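You operate a simulated robot arm through the tools that you are given. There is no shell and no other tool.

Carry out the task below with a simulated robot arm. There is one attempt and no reset: what you move stays moved.

TASK
Trim the converter output to 12.0 V under full lamp load, then switch the lamps off.
Fine: head, tail and turn lamps are all on while you turn the trim knob.

Only the result counts: the job must be done as asked and must still hold three seconds after the hand-in. Knocking over, shifting, dropping, spilling or breaking anything else fails it.

THE ROBOT
A 7-joint arm with a two-finger parallel gripper, fixed in place. Base frame: the origin is on the floor under the middle of its stand, x ahead of it, y to its left, z up. Units: mm, rad, N and s.
It reaches about 1147 mm from its shoulder. Its first joint turns from -2.897 to 2.897 rad. Payload 3.43 kg.
The TCP is the grasp point between the finger pads, 30 mm short of the fingertips. In the tool frame z runs along the fingers and y along their closing line. Largest opening 94 mm; finger width 28, thickness 10; the body of the gripper, 50 by 96 mm, starts 55 mm behind the TCP.
Orientation is told as [roll, pitch, yaw] about the base's x, y, z axes, in that order, counted from this pose: with the fingers straight down and closing along the base's y, the tool's x points along the base's -x, its y along +y and its z along -z.

THE INTERFACE
- The arm moves only by the tool arm_command. Its argument "commands" is a list of rows, each a list of 2 entries, a list of its own where there are three numbers: the shift along the tool's x, y, z in units of 400 mm (1.0 is 400 mm), then the turn, a rotation vector about the tool's x, y, z in units of 180 degrees (1.0 is 180 degrees). In form: [[[tx, ty, tz], [wx, wy, wz]], ...]. A call has 1 to 20 rows; each row is the pose to reach, as a shift and turn from the pose commanded when the call began, along the tool's axes at that moment. "fingers" is the closure in counts, from 0 (fully open) to 255 (shut), set as the call begins (left out, the last holds). A call with a number of a shift or a turn outside -1 to 1 is refused whole. Rows are played at 5 a second. More than 50 mm and 0.15 rad between two rows, or a gripper value outside its range, and nothing of the call is played. Where a pose cannot be reached the arm comes as near as it can. A force on the tool above 80 N (or 10 N above the force at the start of the call, whichever is more), or a blocked arm, ends the call early, and 0.2 s more pass. The fingers move at their own pace (about 45 mm/s each) and stop on an object; they squeeze with about 24 N. The grip force told is the motor's: it shows also when the fingers shut on nothing. Time passes only in rows, and 0.2 s behind the last, so rows that repeat a pose let the fingers close. It gives the time, the measured TCP pose, the force on the tool (base axes), the opening and the grip force at its end, in the units of the frame above (readings bear some noise), with the torque about the TCP (base axes, N m) and any sound that the robot's microphone picked up.
- Cameras (640 x 400 px; columns grow to the right, rows downward): "scene" is fixed at [220.3, -651.3, 1789.9]; the picture's right is [0.82, -0.58, 0.00], its down [-0.23, -0.33, -0.91] and it looks along [0.53, 0.75, -0.40] (base axes); focal length 364 px, centre (320, 200). "wrist" rides on the gripper at [76, 14, -103] in the tool frame; the picture's right is [-0.18, 0.98, 0.00], its down [-0.75, -0.14, -0.64] and it looks along [-0.63, -0.12, 0.77] (tool axes); focal length 243 px, centre (320, 200). There is no depth. A picture from a camera that has moved, and an enlarged one, comes with that camera's place and axes in the base frame and with its lens.
- snapshot(camera): a new picture of that camera. No time passes.
- enlarge(camera, box): a new picture of the part [left, top, right, bottom] of that camera's present view, enlarged. No time passes.
- close_job(): hands the job in; it is judged then, once.

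Places have to be worked out from the pictures, the camera data and where the tool is seen. Open the gripper and draw the arm clear of the work before you hand the job in, unless the task says otherwise.

The tools are called after "Call:" as name(argument=value, ...) on one line, values as JSON. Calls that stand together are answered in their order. arm_command: Moves the arm, as the interface text tells. Its arguments: {"type":"object","properties":{"commands":{"type":"array","items":{"type":"array"}},"fingers":{"type":"number"}},"required":["commands"]} The other tools are called the same way: snapshot (camera) takes a picture; enlarge (camera, box) takes an enlarged picture of a part of a camera's view; close_job () hands the job in.

At the start:

```text
time: 0.0
position: [478.7, 167.0, 1500.7]
tool_rot: [0.001, -0.001, -0.001]
force: [0.0, 0.1, 0.4]
ft_torque: [0.0, -0.04, 0.01]
finger_gap: 93.9
gripper_force: 0.0
```

scene: 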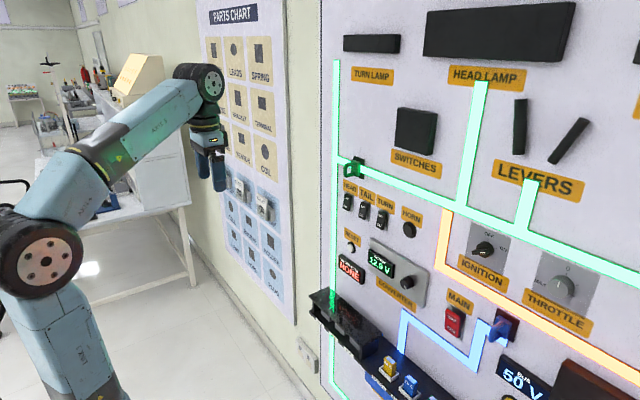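
wrist: 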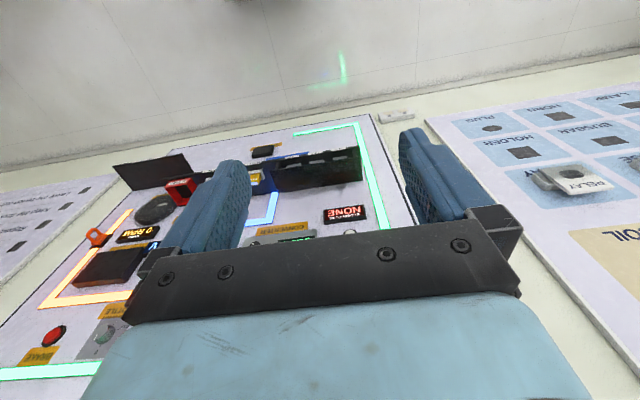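

I'll begin by looking closely at the panel in the scene view, to find the switches, converter, knob and displays.

Call:
enlarge(camera="scene", box=[320, 150, 480, 250])

Call:
enlarge(camera="scene", box=[320, 220, 480, 320])

Call:
enlarge(camera="scene", box=[320, 0, 640, 200])

Call:
enlarge(camera="scene", box=[320, 200, 640, 400])

```text
4.00 times, centred on (400, 200) of scene
camera zoom: at [220.3, -651.3, 1789.9], right [0.82, -0.58, 0.0], down [-0.23, -0.33, -0.91], along [0.53, 0.75, -0.4], focal length 1456 px, centre (0, 200)
```

zoom: 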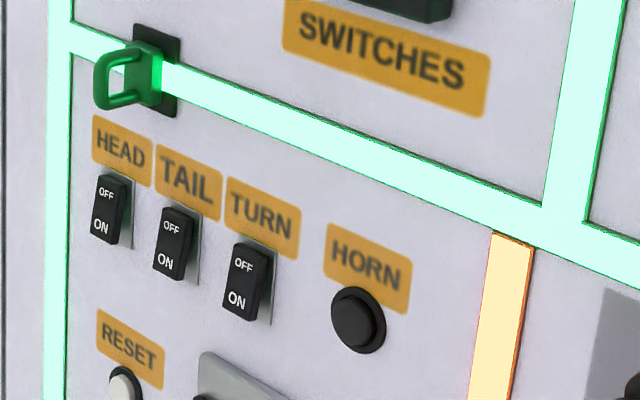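

```text
4.00 times, centred on (400, 270) of scene
camera zoom: at [220.3, -651.3, 1789.9], right [0.82, -0.58, 0.0], down [-0.23, -0.33, -0.91], along [0.53, 0.75, -0.4], focal length 1456 px, centre (0, -80)
```

zoom: 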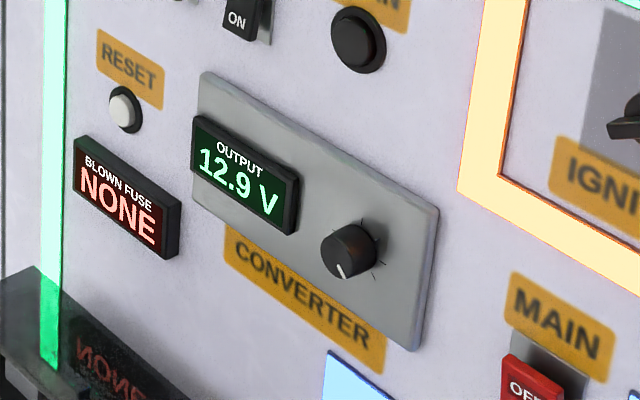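

```text
2.00 times, centred on (480, 100) of scene
camera zoom: at [220.3, -651.3, 1789.9], right [0.82, -0.58, 0.0], down [-0.23, -0.33, -0.91], along [0.53, 0.75, -0.4], focal length 728 px, centre (0, 400)
```

zoom: 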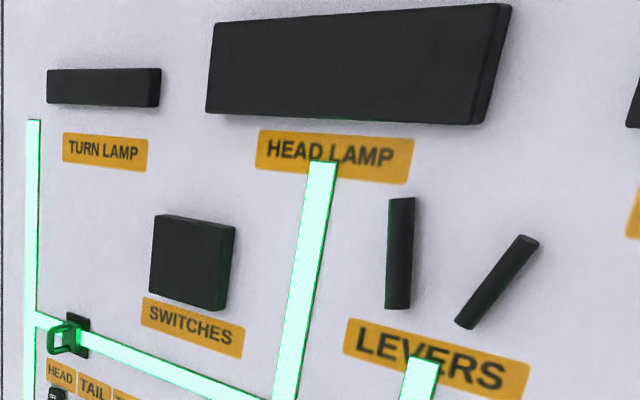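

```text
2.00 times, centred on (480, 300) of scene
camera zoom: at [220.3, -651.3, 1789.9], right [0.82, -0.58, 0.0], down [-0.23, -0.33, -0.91], along [0.53, 0.75, -0.4], focal length 728 px, centre (0, 0)
```

zoom: 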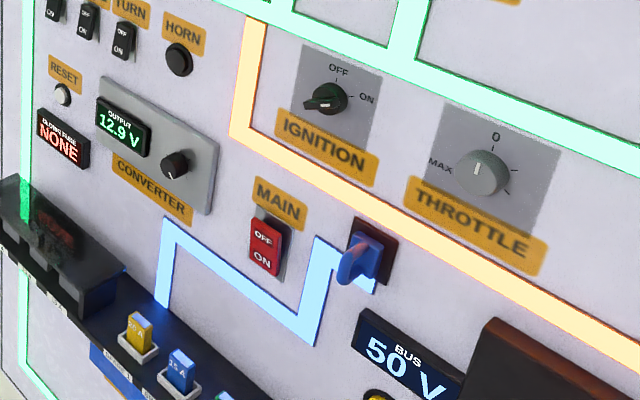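

The panel is vertical and faces the robot, at x≈930. Assuming that plane, the lamp rockers sit at y≈185, 105 and 25 with z≈1308, and the trim knob is near y≈-110, z≈1178. I'll pitch the gripper from straight down to facing the panel while moving forward a little, and stay well clear of it.

Call:
arm_command(commands=[[[-0.032, -0.014, 0.0227], [0, -0.04545, 0]], [[-0.064, -0.028, 0.0454], [0, -0.0909, 0]], [[-0.096, -0.042, 0.0681], [0, -0.13635, 0]], [[-0.128, -0.056, 0.0908], [0, -0.1818, 0]], [[-0.16, -0.07, 0.1135], [0, -0.22725, 0]], [[-0.192, -0.084, 0.1362], [0, -0.2727, 0]], [[-0.224, -0.098, 0.1589], [0, -0.31815, 0]], [[-0.256, -0.112, 0.1816], [0, -0.3636, 0]], [[-0.288, -0.126, 0.2043], [0, -0.40905, 0]], [[-0.32, -0.14, 0.227], [0, -0.4545, 0]], [[-0.3525, -0.155, 0.25], [0, -0.5, 0]]], fingers=255)

```text
time: 2.4
position: [619.4, 126.0, 1391.6]
tool_rot: [0.657, -1.544, -0.597]
force: [-0.4, -0.5, 0.8]
ft_torque: [0.0, 0.0, 0.02]
finger_gap: 0.0
gripper_force: 23.9
```

The arm is now facing the panel, though it may still be settling. I'll hold it one moment and take both pictures.

Call:
arm_command(commands=[[[0, 0, 0], [0, 0, 0]], [[0, 0, 0], [0, 0, 0]], [[0, 0, 0], [0, 0, 0]]])

Call:
snapshot(camera="scene")

Call:
snapshot(camera="wrist")

```text
time: 3.2
position: [626.0, 111.9, 1388.6]
tool_rot: [0.59, -1.536, -0.551]
force: [-2.0, 1.2, 0.5]
ft_torque: [0.04, 0.02, -0.11]
finger_gap: 0.0
gripper_force: 23.9
```

```text
taken
```

scene: 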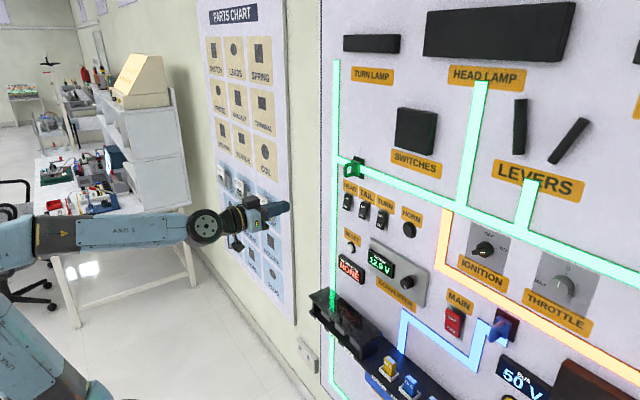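

```text
taken
camera wrist: at [520.8, 124.7, 1316.5], right [-0.03, 0.98, 0.2], down [-0.61, -0.18, 0.77], along [0.79, -0.1, 0.61], focal length 243 px, centre (320, 200)
```

wrist: 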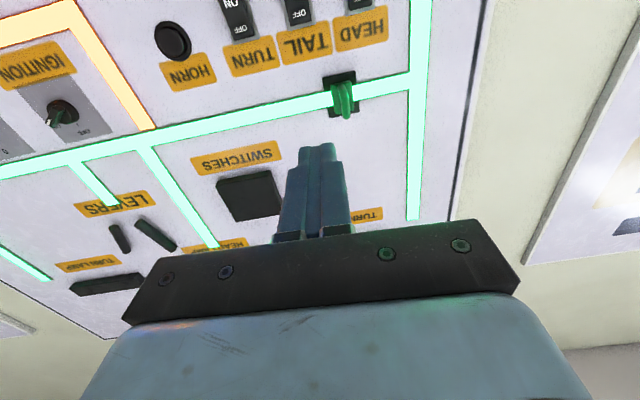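

The measured pose is several mm off the commanded one. I'll hold again to see whether the arm is still settling or has a steady offset.

Call:
arm_command(commands=[[[0, 0, 0], [0, 0, 0]], [[0, 0, 0], [0, 0, 0]], [[0, 0, 0], [0, 0, 0]], [[0, 0, 0], [0, 0, 0]], [[0, 0, 0], [0, 0, 0]]])

```text
time: 4.4
position: [632.2, 96.6, 1385.6]
tool_rot: [0.588, -1.529, -0.583]
force: [0.6, 0.1, 0.5]
ft_torque: [0.0, 0.0, -0.02]
finger_gap: 0.0
gripper_force: 24.1
```

The position is still creeping, so I'll wait longer to see where it settles.

Call:
arm_command(commands=[[[0, 0, 0], [0, 0, 0]], [[0, 0, 0], [0, 0, 0]], [[0, 0, 0], [0, 0, 0]], [[0, 0, 0], [0, 0, 0]], [[0, 0, 0], [0, 0, 0]], [[0, 0, 0], [0, 0, 0]], [[0, 0, 0], [0, 0, 0]], [[0, 0, 0], [0, 0, 0]], [[0, 0, 0], [0, 0, 0]], [[0, 0, 0], [0, 0, 0]]])

Call:
snapshot(camera="scene")

```text
time: 6.6
position: [630.8, 96.1, 1387.9]
tool_rot: [0.594, -1.533, -0.59]
force: [0.3, 0.0, 0.1]
ft_torque: [-0.01, 0.0, -0.01]
finger_gap: 0.1
gripper_force: 24.1
```

```text
taken
```

scene: 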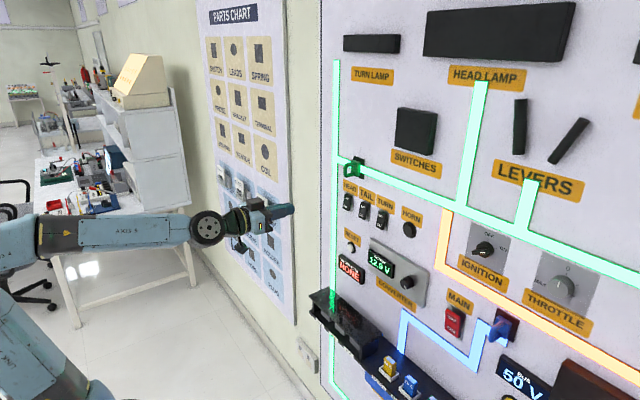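

The arm has settled about 11–12 mm off with a slight downward tilt, so this pose is probably just past a wrist joint limit. Triangulating the horn button puts the panel face at x≈935. I'll tilt the tool so the wrist camera looks level at the panel for a frontal look.

Call:
arm_command(commands=[[[0.0643, -0.0211, 0.0086], [0, 0.0397, 0]], [[0.1286, -0.0421, 0.0171], [0, 0.0794, 0]], [[0.1929, -0.0632, 0.0257], [0, 0.119, 0]], [[0.2571, -0.0843, 0.0343], [0, 0.1587, 0]], [[0.3214, -0.1054, 0.0429], [0, 0.1984, 0]], [[0.3857, -0.1264, 0.0514], [0, 0.2381, 0]], [[0.45, -0.1475, 0.06], [0, 0.2778, 0]], [[0.45, -0.1475, 0.06], [0, 0.2778, 0]], [[0.45, -0.1475, 0.06], [0, 0.2778, 0]], [[0.45, -0.1475, 0.06], [0, 0.2778, 0]]])

Call:
snapshot(camera="wrist")

Call:
snapshot(camera="scene")

```text
time: 8.8
position: [644.3, 46.3, 1221.2]
tool_rot: [0.0, -0.7, -0.004]
force: [0.0, -0.4, 0.0]
ft_torque: [-0.02, 0.02, 0.0]
finger_gap: 0.2
gripper_force: 24.1
```

```text
taken
camera wrist: at [519.9, 60.5, 1250.6], right [0.14, 0.98, 0.12], down [0.17, -0.14, 0.98], along [0.98, -0.12, -0.18], focal length 243 px, centre (320, 200)
```

wrist: 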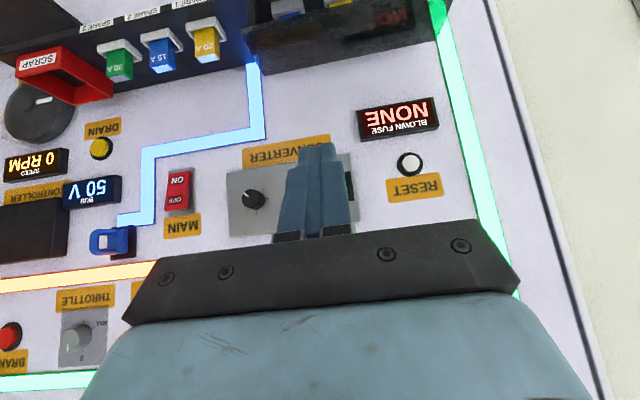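

```text
taken
```

scene: 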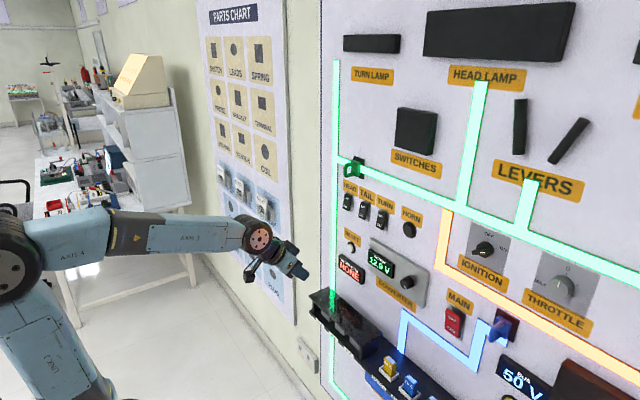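

This pose was reached accurately. Triangulating gives the knob at about (910, -101, 1160) and the panel face at x≈939. I'll enlarge the wrist view to see the knob, the main switch and the bus details.

Call:
enlarge(camera="wrist", box=[140, 120, 300, 280])

Call:
enlarge(camera="scene", box=[335, 170, 425, 240])

Call:
enlarge(camera="scene", box=[360, 230, 440, 310])

Call:
enlarge(camera="wrist", box=[0, 0, 320, 200])

```text
2.50 times, centred on (220, 200) of wrist
camera zoom: at [519.9, 60.5, 1250.6], right [0.14, 0.98, 0.12], down [0.17, -0.14, 0.98], along [0.98, -0.12, -0.18], focal length 606 px, centre (570, 200)
```

zoom: 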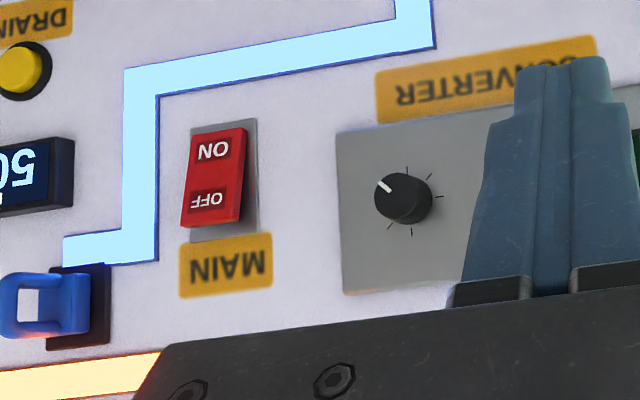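

```text
5.71 times, centred on (380, 205) of scene
camera zoom: at [220.3, -651.3, 1789.9], right [0.82, -0.58, 0.0], down [-0.23, -0.33, -0.91], along [0.53, 0.75, -0.4], focal length 2080 px, centre (-23, 171)
```

zoom: 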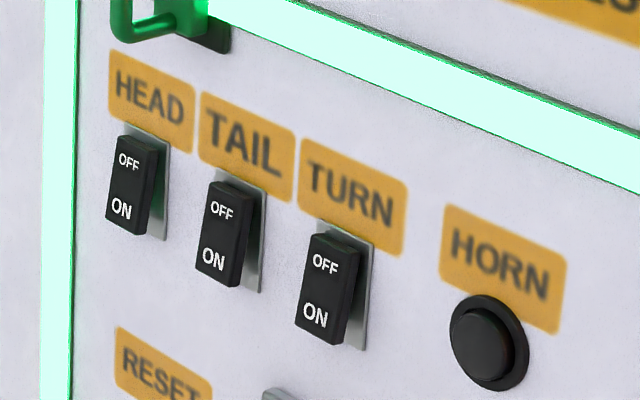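

```text
5.00 times, centred on (400, 270) of scene
camera zoom: at [220.3, -651.3, 1789.9], right [0.82, -0.58, 0.0], down [-0.23, -0.33, -0.91], along [0.53, 0.75, -0.4], focal length 1820 px, centre (-80, -150)
```

zoom: 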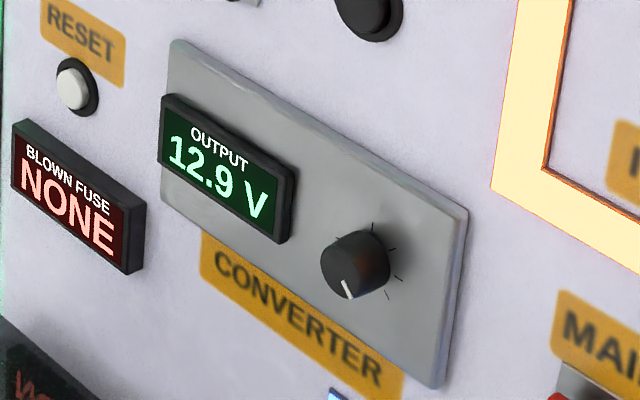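

```text
2.00 times, centred on (160, 100) of wrist
camera zoom: at [519.9, 60.5, 1250.6], right [0.14, 0.98, 0.12], down [0.17, -0.14, 0.98], along [0.98, -0.12, -0.18], focal length 485 px, centre (640, 400)
```

zoom: 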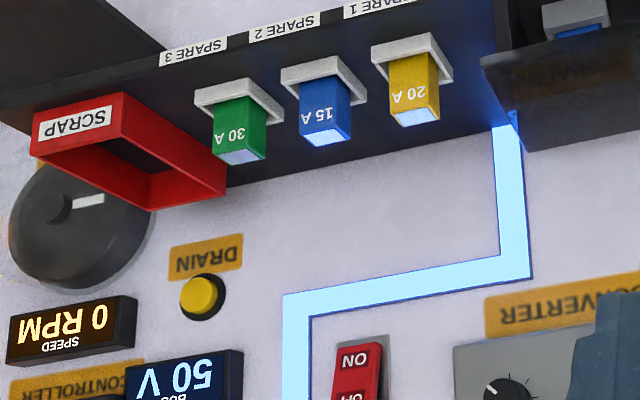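

The MAIN rocker is on (ON side pressed in) and the bus reads 50 V. The lamp rockers look off, and the knob pointer is at roughly 4:30 as seen from the front. Next I'll go to a standoff in front of the HEAD rocker with the tool about 15° below level and look.

Call:
arm_command(commands=[[[-0.0645, 0.0621, 0.0243], [0, -0.0324, 0]], [[-0.1291, 0.1242, 0.0485], [0, -0.0648, 0]], [[-0.1936, 0.1863, 0.0728], [0, -0.0972, 0]], [[-0.2581, 0.2483, 0.097], [0, -0.1296, 0]], [[-0.3227, 0.3104, 0.1213], [0, -0.162, 0]], [[-0.3872, 0.3725, 0.1455], [0, -0.1944, 0]], [[-0.3872, 0.3725, 0.1455], [0, -0.1944, 0]], [[-0.3872, 0.3725, 0.1455], [0, -0.1944, 0]], [[-0.3872, 0.3725, 0.1455], [0, -0.1944, 0]]])

Call:
snapshot(camera="wrist")

Call:
snapshot(camera="scene")

```text
time: 10.8
position: [800.7, 194.0, 1274.9]
tool_rot: [0.0, -1.308, 0.003]
force: [0.0, 0.6, 0.0]
ft_torque: [0.0, 0.02, -0.02]
finger_gap: 0.0
gripper_force: 23.4
```

```text
taken
camera wrist: at [680.8, 207.2, 1228.4], right [0.05, 0.98, 0.18], down [-0.42, -0.14, 0.89], along [0.9, -0.12, 0.41], focal length 243 px, centre (320, 200)
```

wrist: 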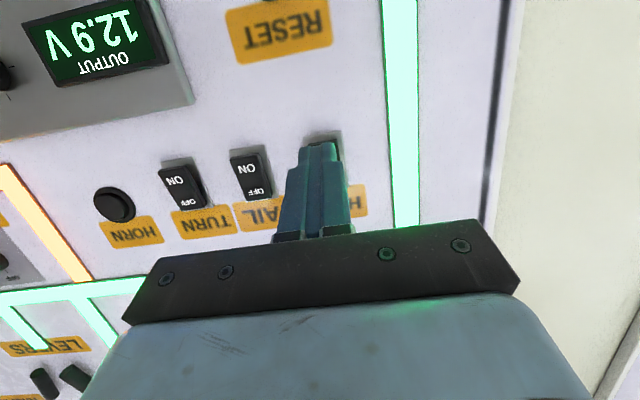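

```text
taken
```

scene: 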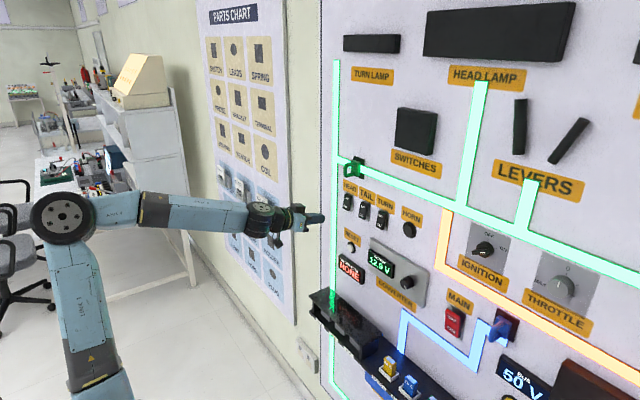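

The pose was reached accurately. I'll enlarge the rockers to confirm their state and geometry.

Call:
enlarge(camera="wrist", box=[80, 120, 400, 320])

Call:
enlarge(camera="wrist", box=[140, 130, 300, 230])

```text
2.00 times, centred on (240, 220) of wrist
camera zoom: at [680.8, 207.2, 1228.4], right [0.05, 0.98, 0.18], down [-0.42, -0.14, 0.89], along [0.9, -0.12, 0.41], focal length 485 px, centre (480, 160)
```

zoom: 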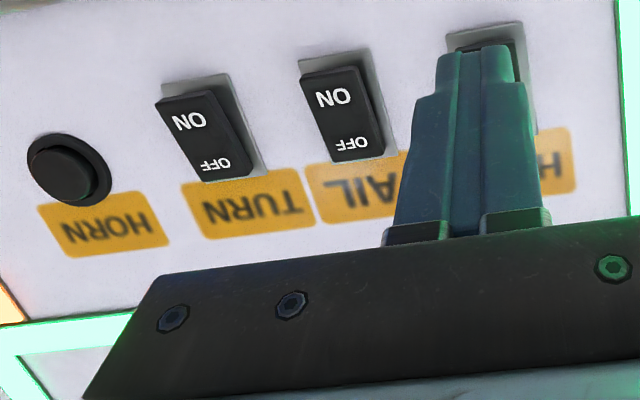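

```text
4.00 times, centred on (220, 180) of wrist
camera zoom: at [680.8, 207.2, 1228.4], right [0.05, 0.98, 0.18], down [-0.42, -0.14, 0.89], along [0.9, -0.12, 0.41], focal length 970 px, centre (720, 280)
```

zoom: 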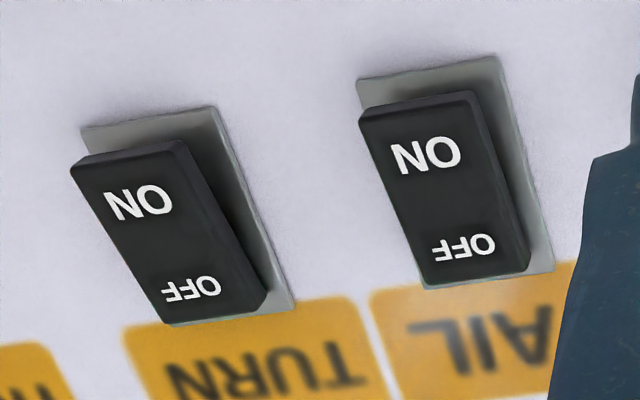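

All three lamp rockers show the ON end proud, so they are off. Their centres are near z≈1302 with y≈187 (HEAD), 107 (TAIL) and 26 (TURN), and their faces are at x≈918–930. I'll bring the closed fingertips just short of the lower ON end of HEAD.

Call:
arm_command(commands=[[[-0.0315, -0.02, 0.0693], [0, 0, 0]], [[-0.0509, -0.02, 0.1417], [0, 0, 0]], [[-0.0638, -0.02, 0.19], [0, 0, 0]], [[-0.0638, -0.02, 0.19], [0, 0, 0]], [[-0.0638, -0.02, 0.19], [0, 0, 0]]])

Call:
enlarge(camera="wrist", box=[220, 60, 420, 260])

Call:
enlarge(camera="scene", box=[300, 170, 400, 240])

```text
time: 12.0
position: [877.5, 187.8, 1281.3]
tool_rot: [0.001, -1.308, 0.001]
force: [0.0, -0.1, 1.1]
ft_torque: [-0.01, 0.0, 0.01]
finger_gap: 0.0
gripper_force: 24.4
```

```text
2.00 times, centred on (320, 160) of wrist
camera zoom: at [759.7, 201.1, 1234.6], right [0.05, 0.98, 0.18], down [-0.42, -0.14, 0.89], along [0.9, -0.12, 0.41], focal length 485 px, centre (320, 280)
```

zoom: 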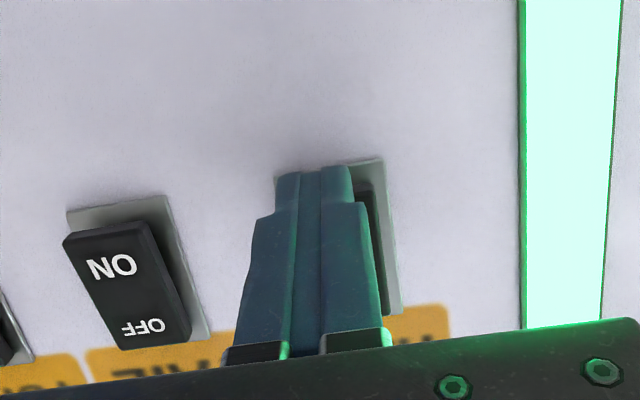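

```text
5.71 times, centred on (350, 205) of scene
camera zoom: at [220.3, -651.3, 1789.9], right [0.82, -0.58, 0.0], down [-0.23, -0.33, -0.91], along [0.53, 0.75, -0.4], focal length 2080 px, centre (149, 171)
```

zoom: 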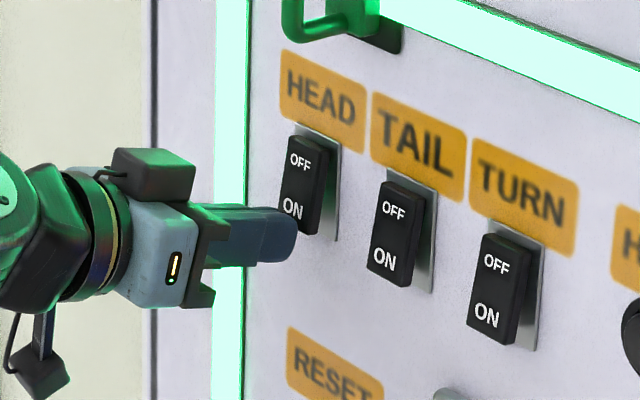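

The fingertips are right in front of HEAD's ON end. I'll push forward in small steps and watch the force.

Call:
arm_command(commands=[[[-0.0019, 0, 0.0072], [0, 0, 0]], [[-0.0039, 0, 0.0145], [0, 0, 0]], [[-0.0058, 0, 0.0217], [0, 0, 0]], [[-0.0058, 0, 0.0217], [0, 0, 0]]])

Call:
enlarge(camera="scene", box=[300, 170, 400, 240])

```text
time: 13.0
position: [885.6, 187.4, 1280.0]
tool_rot: [0.0, -1.307, 0.0]
force: [-35.6, -0.8, -7.3]
ft_torque: [-0.09, 0.04, -0.07]
finger_gap: 0.3
gripper_force: 23.7
```

```text
5.71 times, centred on (350, 205) of scene
camera zoom: at [220.3, -651.3, 1789.9], right [0.82, -0.58, 0.0], down [-0.23, -0.33, -0.91], along [0.53, 0.75, -0.4], focal length 2080 px, centre (149, 171)
```

zoom: 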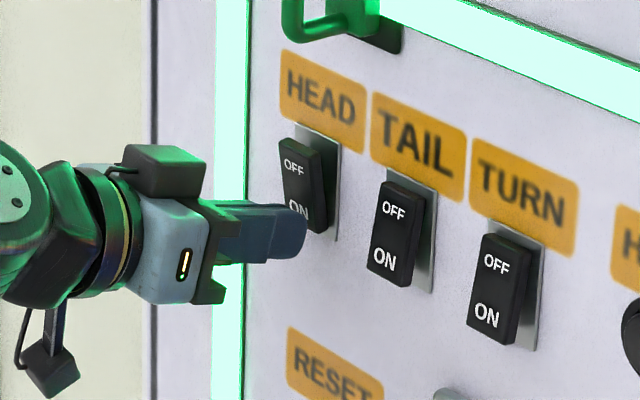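

HEAD's OFF end has now swung out while the tip presses with about 36 N. I'll check the lamps and displays in the full scene.

Call:
snapshot(camera="scene")

Call:
enlarge(camera="scene", box=[335, 220, 435, 300])

```text
taken
```

scene: 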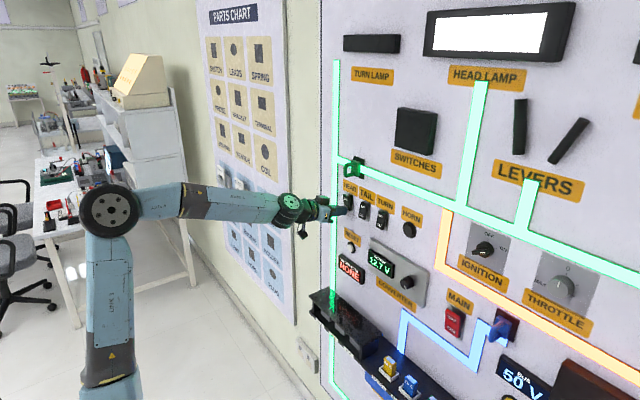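

```text
5.00 times, centred on (385, 260) of scene
camera zoom: at [220.3, -651.3, 1789.9], right [0.82, -0.58, 0.0], down [-0.23, -0.33, -0.91], along [0.53, 0.75, -0.4], focal length 1820 px, centre (-5, -100)
```

zoom: 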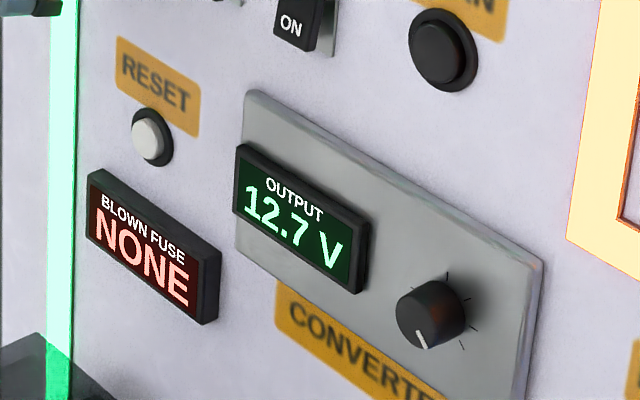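

The head lamp is on and the output reads 12.7 V. I'll back off, move across to TAIL (y≈107), and press in the same way.

Call:
arm_command(commands=[[[0.0078, 0, -0.029], [0, 0, 0]], [[0.0155, 0, -0.058], [0, 0, 0]], [[0.0155, -0.1, -0.058], [0, 0, 0]], [[0.0155, -0.2, -0.058], [0, 0, 0]], [[0.0155, -0.2, -0.058], [0, 0, 0]], [[0.0155, -0.2, -0.058], [0, 0, 0]]])

Call:
enlarge(camera="scene", box=[300, 170, 440, 270])

Call:
snapshot(camera="wrist")

```text
time: 14.4
position: [862.5, 106.3, 1281.0]
tool_rot: [0.0, -1.309, -0.001]
force: [-0.1, 0.0, 0.5]
ft_torque: [-0.04, -0.01, 0.0]
finger_gap: 0.2
gripper_force: 23.6
```

```text
4.00 times, centred on (370, 220) of scene
camera zoom: at [220.3, -651.3, 1789.9], right [0.82, -0.58, 0.0], down [-0.23, -0.33, -0.91], along [0.53, 0.75, -0.4], focal length 1456 px, centre (120, 120)
```

zoom: 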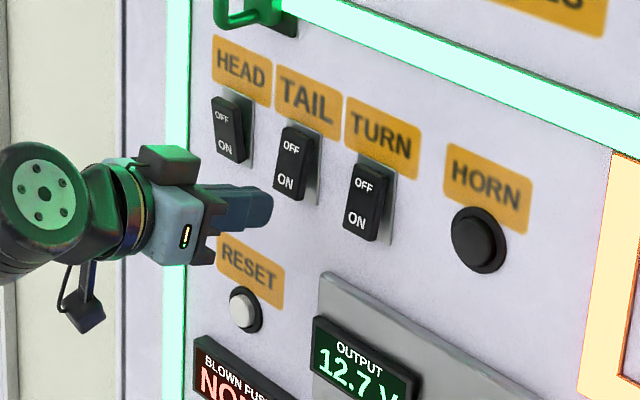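

```text
taken
camera wrist: at [743.1, 120.3, 1234.4], right [0.05, 0.98, 0.18], down [-0.42, -0.14, 0.89], along [0.9, -0.12, 0.41], focal length 243 px, centre (320, 200)
```

wrist: 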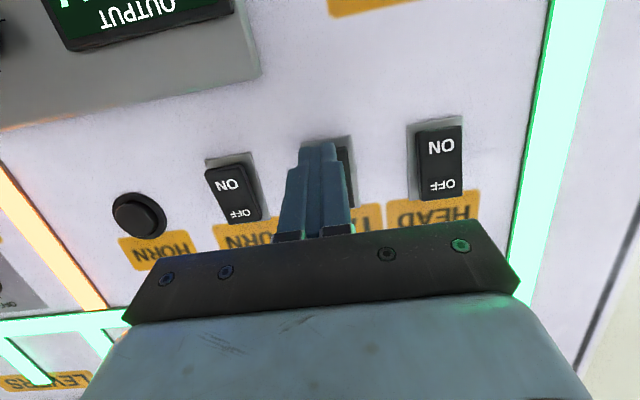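

HEAD stayed latched on. Now I'll press TAIL's ON end the same way.

Call:
arm_command(commands=[[[-0.0078, 0, 0.029], [0, 0, 0]], [[-0.0116, 0, 0.0435], [0, 0, 0]], [[-0.0136, 0, 0.0507], [0, 0, 0]], [[-0.0155, 0, 0.058], [0, 0, 0]], [[-0.0155, 0, 0.058], [0, 0, 0]]])

Call:
enlarge(camera="scene", box=[320, 170, 460, 270])

```text
time: 15.6
position: [885.2, 107.2, 1279.6]
tool_rot: [-0.001, -1.306, 0.001]
force: [-32.5, 2.1, -6.6]
ft_torque: [0.33, 0.04, 0.1]
finger_gap: 0.1
gripper_force: 24.6
```

```text
4.00 times, centred on (390, 220) of scene
camera zoom: at [220.3, -651.3, 1789.9], right [0.82, -0.58, 0.0], down [-0.23, -0.33, -0.91], along [0.53, 0.75, -0.4], focal length 1456 px, centre (40, 120)
```

zoom: 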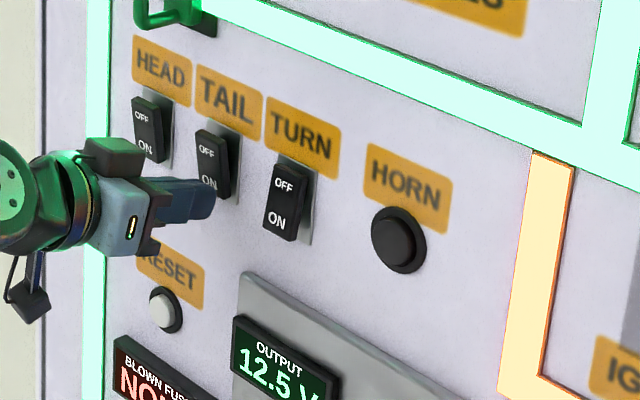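

TAIL flipped on and the output is 12.5 V. Next I'll retract, move to TURN (y≈26) and press its ON end.

Call:
arm_command(commands=[[[0.0078, 0, -0.029], [0, 0, 0]], [[0.0155, 0, -0.058], [0, 0, 0]], [[0.0155, -0.1, -0.058], [0, 0, 0]], [[0.0155, -0.2025, -0.058], [0, 0, 0]], [[0.0155, -0.2025, -0.058], [0, 0, 0]], [[0.0155, -0.2025, -0.058], [0, 0, 0]], [[0.0078, -0.2025, -0.029], [0, 0, 0]], [[0.0039, -0.2025, -0.0145], [0, 0, 0]], [[0.0019, -0.2025, -0.0072], [0, 0, 0]], [[0, -0.2025, 0], [0, 0, 0]], [[0, -0.2025, 0], [0, 0, 0]]])

Call:
enlarge(camera="scene", box=[320, 170, 460, 270])

Call:
snapshot(camera="scene")

```text
time: 18.0
position: [884.4, 24.8, 1279.3]
tool_rot: [-0.003, -1.307, 0.0]
force: [-31.1, 2.6, -8.3]
ft_torque: [0.43, 0.06, 0.12]
finger_gap: 0.0
gripper_force: 23.8
```

```text
4.00 times, centred on (390, 220) of scene
camera zoom: at [220.3, -651.3, 1789.9], right [0.82, -0.58, 0.0], down [-0.23, -0.33, -0.91], along [0.53, 0.75, -0.4], focal length 1456 px, centre (40, 120)
```

zoom: 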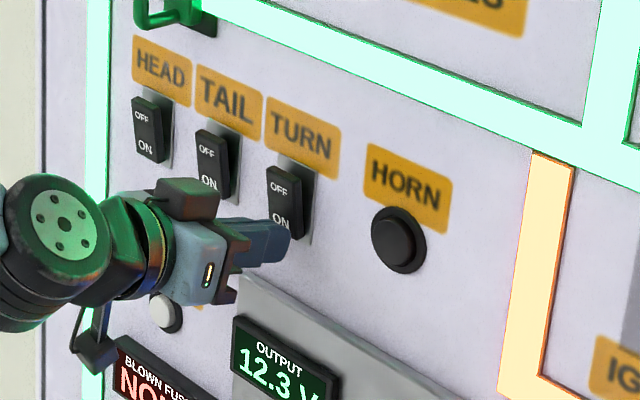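

```text
taken
```

scene: 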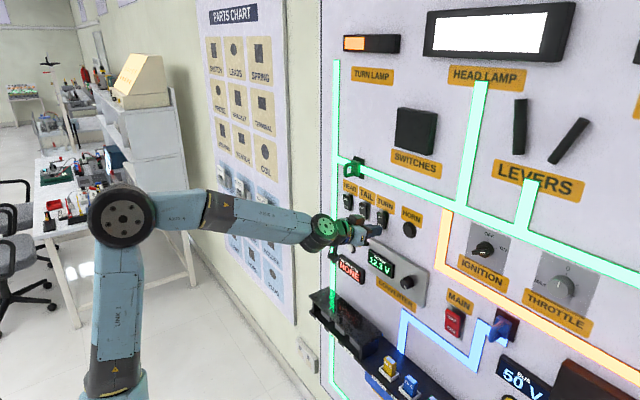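

All three lamps are on and the output reads 12.3 V under full load. I'll retract and move to a standoff in front of the trim knob, which I put at about y=-101, z=1160.

Call:
arm_command(commands=[[[0.0194, 0, -0.0725], [0, 0, 0]], [[0.0382, 0, -0.1425], [0, 0, 0]], [[0.1107, -0.0794, -0.1231], [0, -0.007, 0]], [[0.1831, -0.1588, -0.1037], [0, -0.0139, 0]], [[0.2556, -0.2381, -0.0842], [0, -0.0209, 0]], [[0.328, -0.3175, -0.0648], [0, -0.0278, 0]], [[0.328, -0.3175, -0.0648], [0, -0.0278, 0]], [[0.328, -0.3175, -0.0648], [0, -0.0278, 0]], [[0.328, -0.3175, -0.0648], [0, -0.0278, 0]]])

Call:
snapshot(camera="wrist")

Call:
snapshot(camera="scene")

```text
time: 20.0
position: [828.8, -102.3, 1160.5]
tool_rot: [0.0, -1.397, 0.0]
force: [0.6, 0.4, -0.5]
ft_torque: [0.02, 0.02, -0.02]
finger_gap: 0.2
gripper_force: 24.1
```

```text
taken
camera wrist: at [713.7, -87.7, 1104.5], right [0.03, 0.98, 0.18], down [-0.5, -0.14, 0.85], along [0.86, -0.12, 0.49], focal length 243 px, centre (320, 200)
```

wrist: 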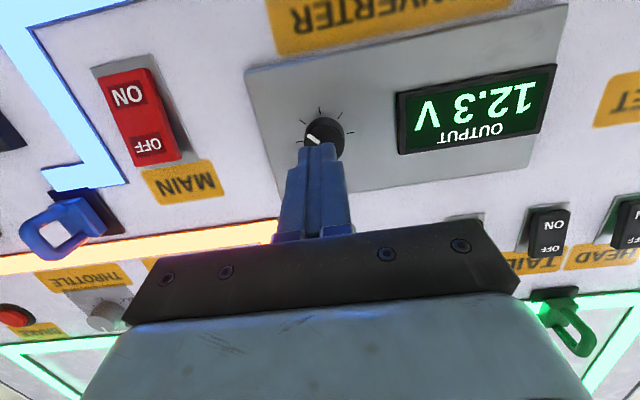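

```text
taken
```

scene: 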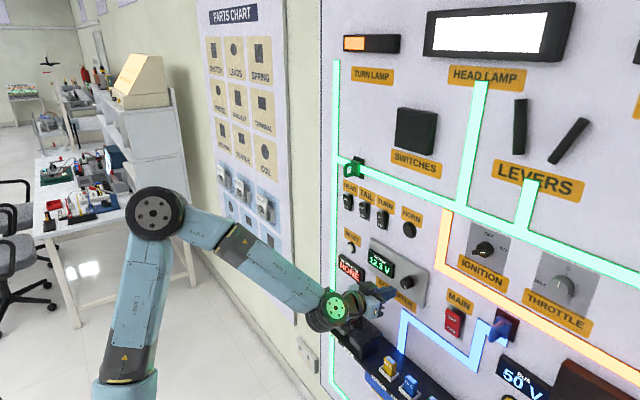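

The pitch of -80° was tracked precisely here, and the wrist camera sees both the knob and the display. I'll enlarge for an accurate knob position.

Call:
enlarge(camera="wrist", box=[260, 80, 420, 180])

Call:
enlarge(camera="scene", box=[360, 240, 440, 300])

```text
4.00 times, centred on (340, 130) of wrist
camera zoom: at [713.7, -87.7, 1104.5], right [0.03, 0.98, 0.18], down [-0.5, -0.14, 0.85], along [0.86, -0.12, 0.49], focal length 970 px, centre (240, 480)
```

zoom: 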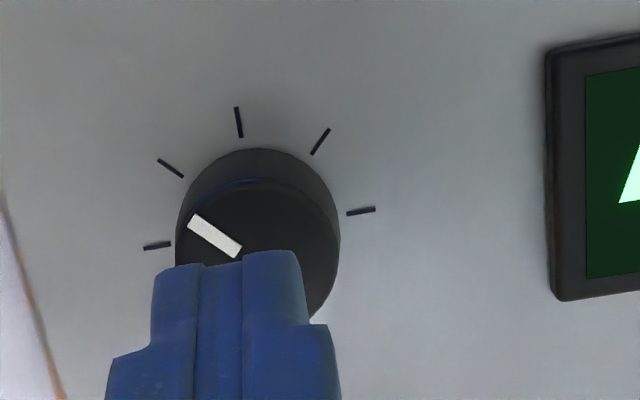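

```text
6.67 times, centred on (400, 270) of scene
camera zoom: at [220.3, -651.3, 1789.9], right [0.82, -0.58, 0.0], down [-0.23, -0.33, -0.91], along [0.53, 0.75, -0.4], focal length 2426 px, centre (-213, -267)
```

zoom: 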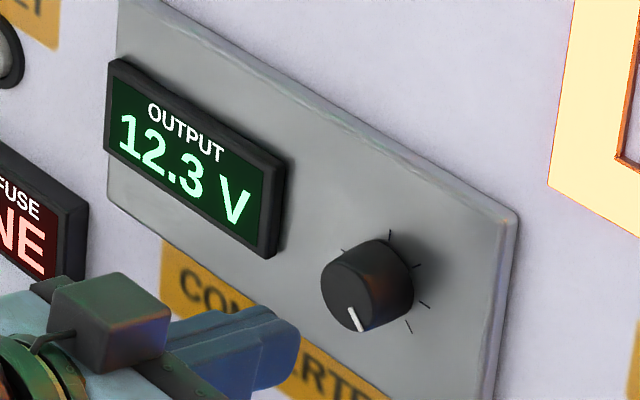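

The knob axis is at y≈-101, z≈1160.5, with its face at x≈900 and diameter ≈32 mm; the plate is at x≈925. I'll open the fingers to about 50 mm and level the tool at a closer standoff.

Call:
arm_command(commands=[[[-0.0033, 0, 0.0163], [0, -0.0185, 0]], [[-0.0066, 0, 0.0327], [0, -0.037, 0]], [[-0.0099, 0, 0.049], [0, -0.0556, 0]], [[-0.0099, 0, 0.049], [0, -0.0556, 0]], [[-0.0099, 0, 0.049], [0, -0.0556, 0]], [[-0.0099, 0, 0.049], [0, -0.0556, 0]], [[-0.0099, 0, 0.049], [0, -0.0556, 0]]], fingers=119)

Call:
snapshot(camera="wrist")

Call:
enlarge(camera="scene", box=[340, 220, 440, 300])

```text
time: 21.6
position: [849.8, -100.9, 1160.5]
tool_rot: [-0.122, -1.572, 0.122]
force: [0.2, -0.6, -0.5]
ft_torque: [0.0, -0.03, 0.01]
finger_gap: 49.9
gripper_force: 0.1
```

```text
taken
camera wrist: at [746.5, -87.6, 1085.6], right [0.0, 0.98, 0.18], down [-0.64, -0.14, 0.75], along [0.77, -0.12, 0.63], focal length 243 px, centre (320, 200)
```

wrist: 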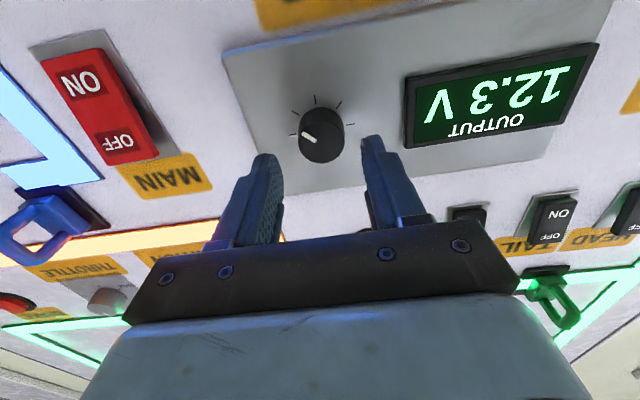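

```text
5.00 times, centred on (390, 260) of scene
camera zoom: at [220.3, -651.3, 1789.9], right [0.82, -0.58, 0.0], down [-0.23, -0.33, -0.91], along [0.53, 0.75, -0.4], focal length 1820 px, centre (-30, -100)
```

zoom: 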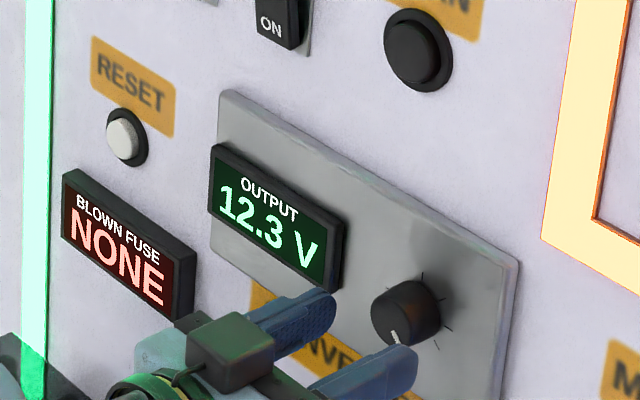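

The level pose is accurate and the fingers straddle the knob symmetrically. I'll move forward so the fingertips overlap the knob by about 18 mm and still clear the plate.

Call:
arm_command(commands=[[[0, 0, 0.03], [0, 0, 0]], [[0, 0, 0.06], [0, 0, 0]], [[0, 0, 0.08], [0, 0, 0]], [[0, 0, 0.095], [0, 0, 0]], [[0, 0, 0.095], [0, 0, 0]], [[0, 0, 0.095], [0, 0, 0]]])

Call:
snapshot(camera="wrist")

Call:
enlarge(camera="scene", box=[340, 220, 440, 300])

```text
time: 23.0
position: [887.4, -102.2, 1161.1]
tool_rot: [-0.145, -1.57, 0.143]
force: [0.4, -0.2, 0.4]
ft_torque: [0.03, 0.01, 0.01]
finger_gap: 49.9
gripper_force: 0.1
```

```text
taken
camera wrist: at [784.4, -88.0, 1085.0], right [0.0, 0.98, 0.18], down [-0.64, -0.14, 0.75], along [0.77, -0.12, 0.63], focal length 243 px, centre (320, 200)
```

wrist: 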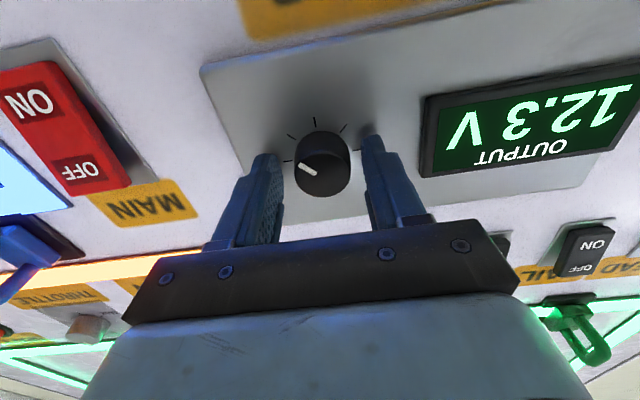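

```text
5.00 times, centred on (390, 260) of scene
camera zoom: at [220.3, -651.3, 1789.9], right [0.82, -0.58, 0.0], down [-0.23, -0.33, -0.91], along [0.53, 0.75, -0.4], focal length 1820 px, centre (-30, -100)
```

zoom: 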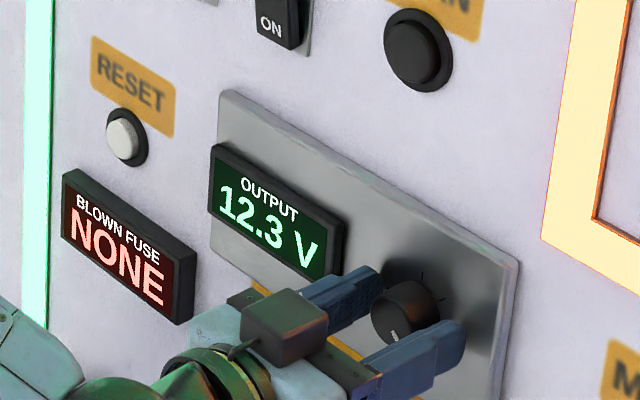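

The fingers straddle the knob with no contact force, and the display is still readable. I'll close on the knob now.

Call:
arm_command(commands=[[[0, 0, 0], [0, 0, 0]], [[0, 0, 0], [0, 0, 0]], [[0, 0, 0], [0, 0, 0]], [[0, 0, 0], [0, 0, 0]]], fingers=255)

Call:
snapshot(camera="wrist")

Call:
enlarge(camera="scene", box=[340, 220, 440, 300])

```text
time: 24.0
position: [888.4, -100.9, 1160.2]
tool_rot: [-0.716, -1.57, 0.714]
force: [-2.9, 11.7, -1.7]
ft_torque: [0.01, -0.22, 0.49]
finger_gap: 33.2
gripper_force: 45.3
```

```text
taken
camera wrist: at [784.4, -86.8, 1085.0], right [0.0, 0.98, 0.18], down [-0.64, -0.14, 0.75], along [0.77, -0.12, 0.63], focal length 243 px, centre (320, 200)
```

wrist: 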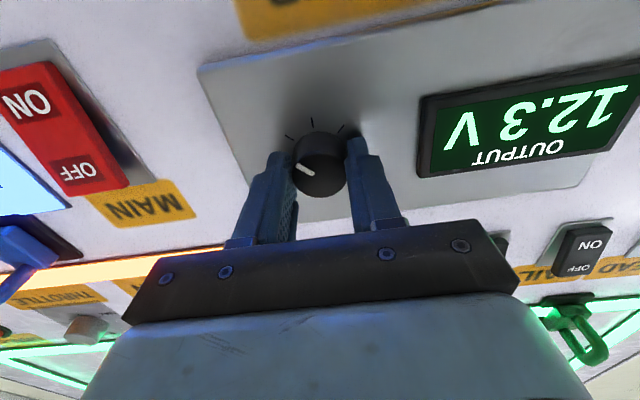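

```text
5.00 times, centred on (390, 260) of scene
camera zoom: at [220.3, -651.3, 1789.9], right [0.82, -0.58, 0.0], down [-0.23, -0.33, -0.91], along [0.53, 0.75, -0.4], focal length 1820 px, centre (-30, -100)
```

zoom: 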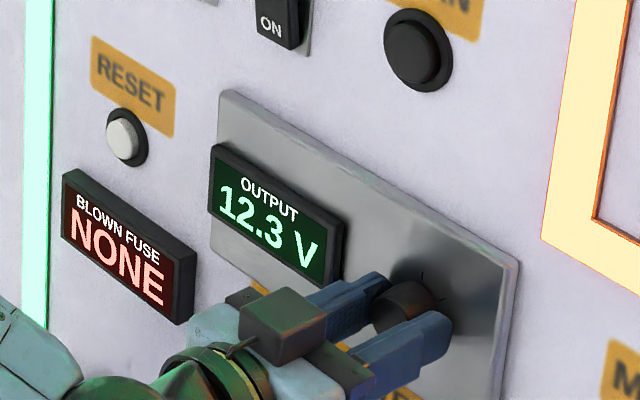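

I have the knob gripped (gap 33 mm) with a small sideways force, so I'll ease y by about 1 mm. Then I'll turn a first 8° counter-clockwise as seen from the front and read the display.

Call:
arm_command(commands=[[[0, 0.0025, 0], [0, 0, -0.0111]], [[0, 0.0025, 0], [0, 0, -0.0222]], [[0, 0.0025, 0], [0, 0, -0.0333]], [[0, 0.0025, 0], [0, 0, -0.0444]], [[0, 0.0025, 0], [0, 0, -0.0444]], [[0, 0.0025, 0], [0, 0, -0.0444]]])

Call:
snapshot(camera="wrist")

Call:
enlarge(camera="scene", box=[340, 220, 440, 300])

```text
time: 25.4
position: [886.7, -101.0, 1160.5]
tool_rot: [-1.56, -1.432, 1.56]
force: [2.3, 3.1, -5.8]
ft_torque: [0.0, 0.67, -0.01]
finger_gap: 33.3
gripper_force: 44.4
```

```text
taken
camera wrist: at [784.3, -97.2, 1083.9], right [0.0, 1.0, 0.05], down [-0.64, -0.03, 0.77], along [0.77, -0.03, 0.64], focal length 243 px, centre (320, 200)
```

wrist: 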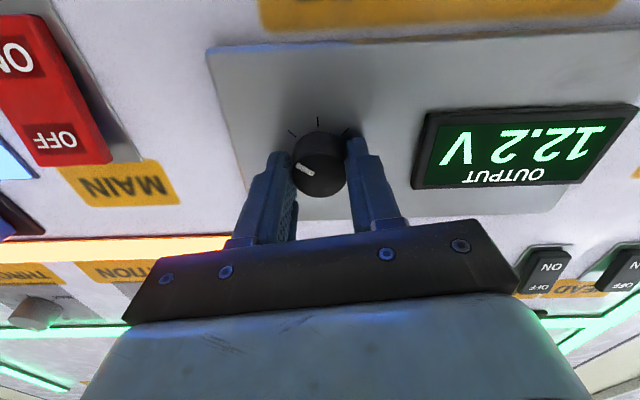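

```text
5.00 times, centred on (390, 260) of scene
camera zoom: at [220.3, -651.3, 1789.9], right [0.82, -0.58, 0.0], down [-0.23, -0.33, -0.91], along [0.53, 0.75, -0.4], focal length 1820 px, centre (-30, -100)
```

zoom: 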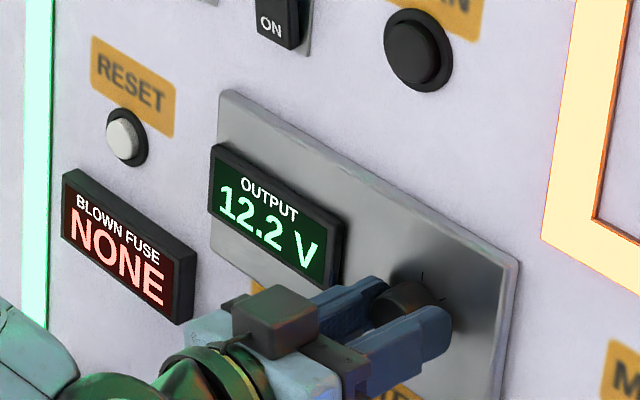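

The output fell to 12.2 V, so counter-clockwise reduces it. I'll continue in 4° steps.

Call:
arm_command(commands=[[[0, 0, 0], [0, 0, -0.0111]], [[0, 0, 0], [0, 0, -0.0222]], [[0, 0, 0], [0, 0, -0.0222]], [[0, 0, 0], [0, 0, -0.0222]]])

Call:
enlarge(camera="scene", box=[340, 220, 440, 300])

```text
time: 26.4
position: [886.9, -99.9, 1161.1]
tool_rot: [-1.565, -1.362, 1.565]
force: [-8.9, 8.3, -9.5]
ft_torque: [0.0, -0.16, 0.4]
finger_gap: 33.2
gripper_force: 45.0
```

```text
5.00 times, centred on (390, 260) of scene
camera zoom: at [220.3, -651.3, 1789.9], right [0.82, -0.58, 0.0], down [-0.23, -0.33, -0.91], along [0.53, 0.75, -0.4], focal length 1820 px, centre (-30, -100)
```

zoom: 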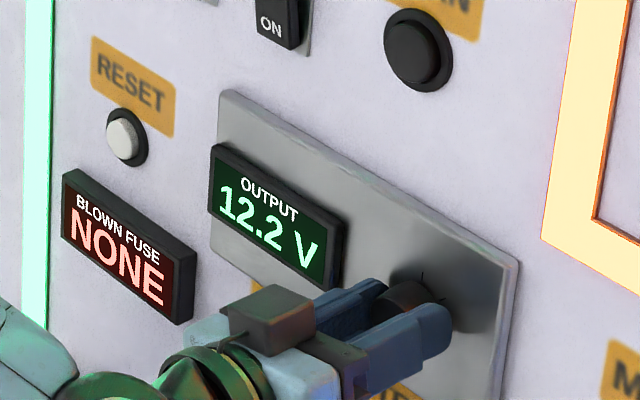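

Still 12.2 V at 12° total. I'll take another 4°.

Call:
arm_command(commands=[[[0, 0, 0], [0, 0, -0.0111]], [[0, 0, 0], [0, 0, -0.0222]], [[0, 0, 0], [0, 0, -0.0222]], [[0, 0, 0], [0, 0, -0.0222]]])

Call:
enlarge(camera="scene", box=[340, 220, 440, 300])

```text
time: 27.4
position: [886.8, -99.5, 1161.0]
tool_rot: [-1.568, -1.292, 1.567]
force: [-3.9, 8.2, -9.1]
ft_torque: [0.01, 0.22, 0.29]
finger_gap: 33.1
gripper_force: 44.6
```

```text
5.00 times, centred on (390, 260) of scene
camera zoom: at [220.3, -651.3, 1789.9], right [0.82, -0.58, 0.0], down [-0.23, -0.33, -0.91], along [0.53, 0.75, -0.4], focal length 1820 px, centre (-30, -100)
```

zoom: 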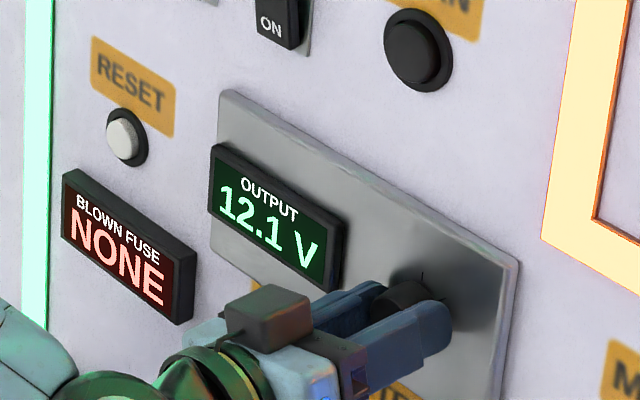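

12.1 V at 16° total, so the rate is roughly 0.1 V per 8–10°. I'll relieve the small side forces by about 1 mm and take another 4°.

Call:
arm_command(commands=[[[0.0009, 0.0016, 0], [0, 0, -0.0111]], [[0.0017, 0.0031, 0], [0, 0, -0.0222]], [[0.0017, 0.0031, 0], [0, 0, -0.0222]], [[0.0017, 0.0031, 0], [0, 0, -0.0222]]])

Call:
enlarge(camera="scene", box=[340, 220, 440, 300])

```text
time: 28.4
position: [888.3, -100.3, 1161.7]
tool_rot: [-1.576, -1.223, 1.574]
force: [7.7, 2.2, 9.9]
ft_torque: [0.03, -0.07, -0.13]
finger_gap: 33.2
gripper_force: 45.5
```

```text
5.00 times, centred on (390, 260) of scene
camera zoom: at [220.3, -651.3, 1789.9], right [0.82, -0.58, 0.0], down [-0.23, -0.33, -0.91], along [0.53, 0.75, -0.4], focal length 1820 px, centre (-30, -100)
```

zoom: 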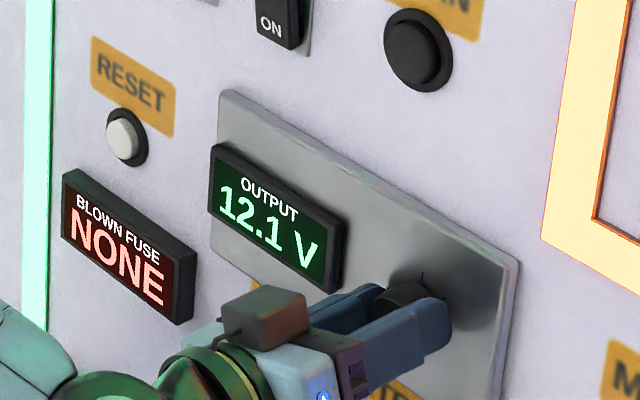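

Still 12.1 V at 20°. I'll use 3° steps now to find where 12.0 begins.

Call:
arm_command(commands=[[[0, 0, 0], [0, 0, -0.0083]], [[0, 0, 0], [0, 0, -0.0167]], [[0, 0, 0], [0, 0, -0.0167]], [[0, 0, 0], [0, 0, -0.0167]]])

Call:
enlarge(camera="scene", box=[340, 220, 440, 300])

```text
time: 29.4
position: [887.2, -100.7, 1160.1]
tool_rot: [-1.574, -1.17, 1.572]
force: [10.4, -4.1, 19.7]
ft_torque: [-0.01, -0.51, -0.06]
finger_gap: 33.1
gripper_force: 44.9
```

```text
5.00 times, centred on (390, 260) of scene
camera zoom: at [220.3, -651.3, 1789.9], right [0.82, -0.58, 0.0], down [-0.23, -0.33, -0.91], along [0.53, 0.75, -0.4], focal length 1820 px, centre (-30, -100)
```

zoom: 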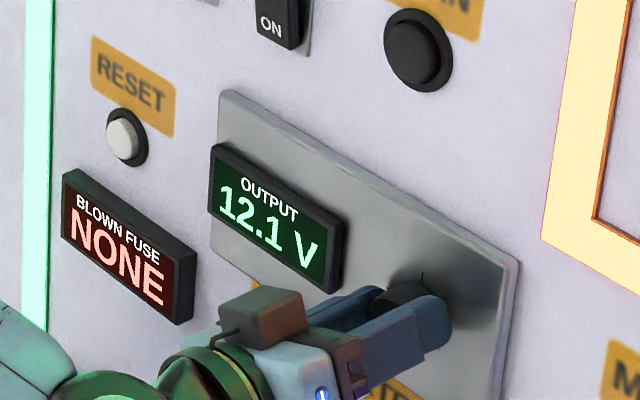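

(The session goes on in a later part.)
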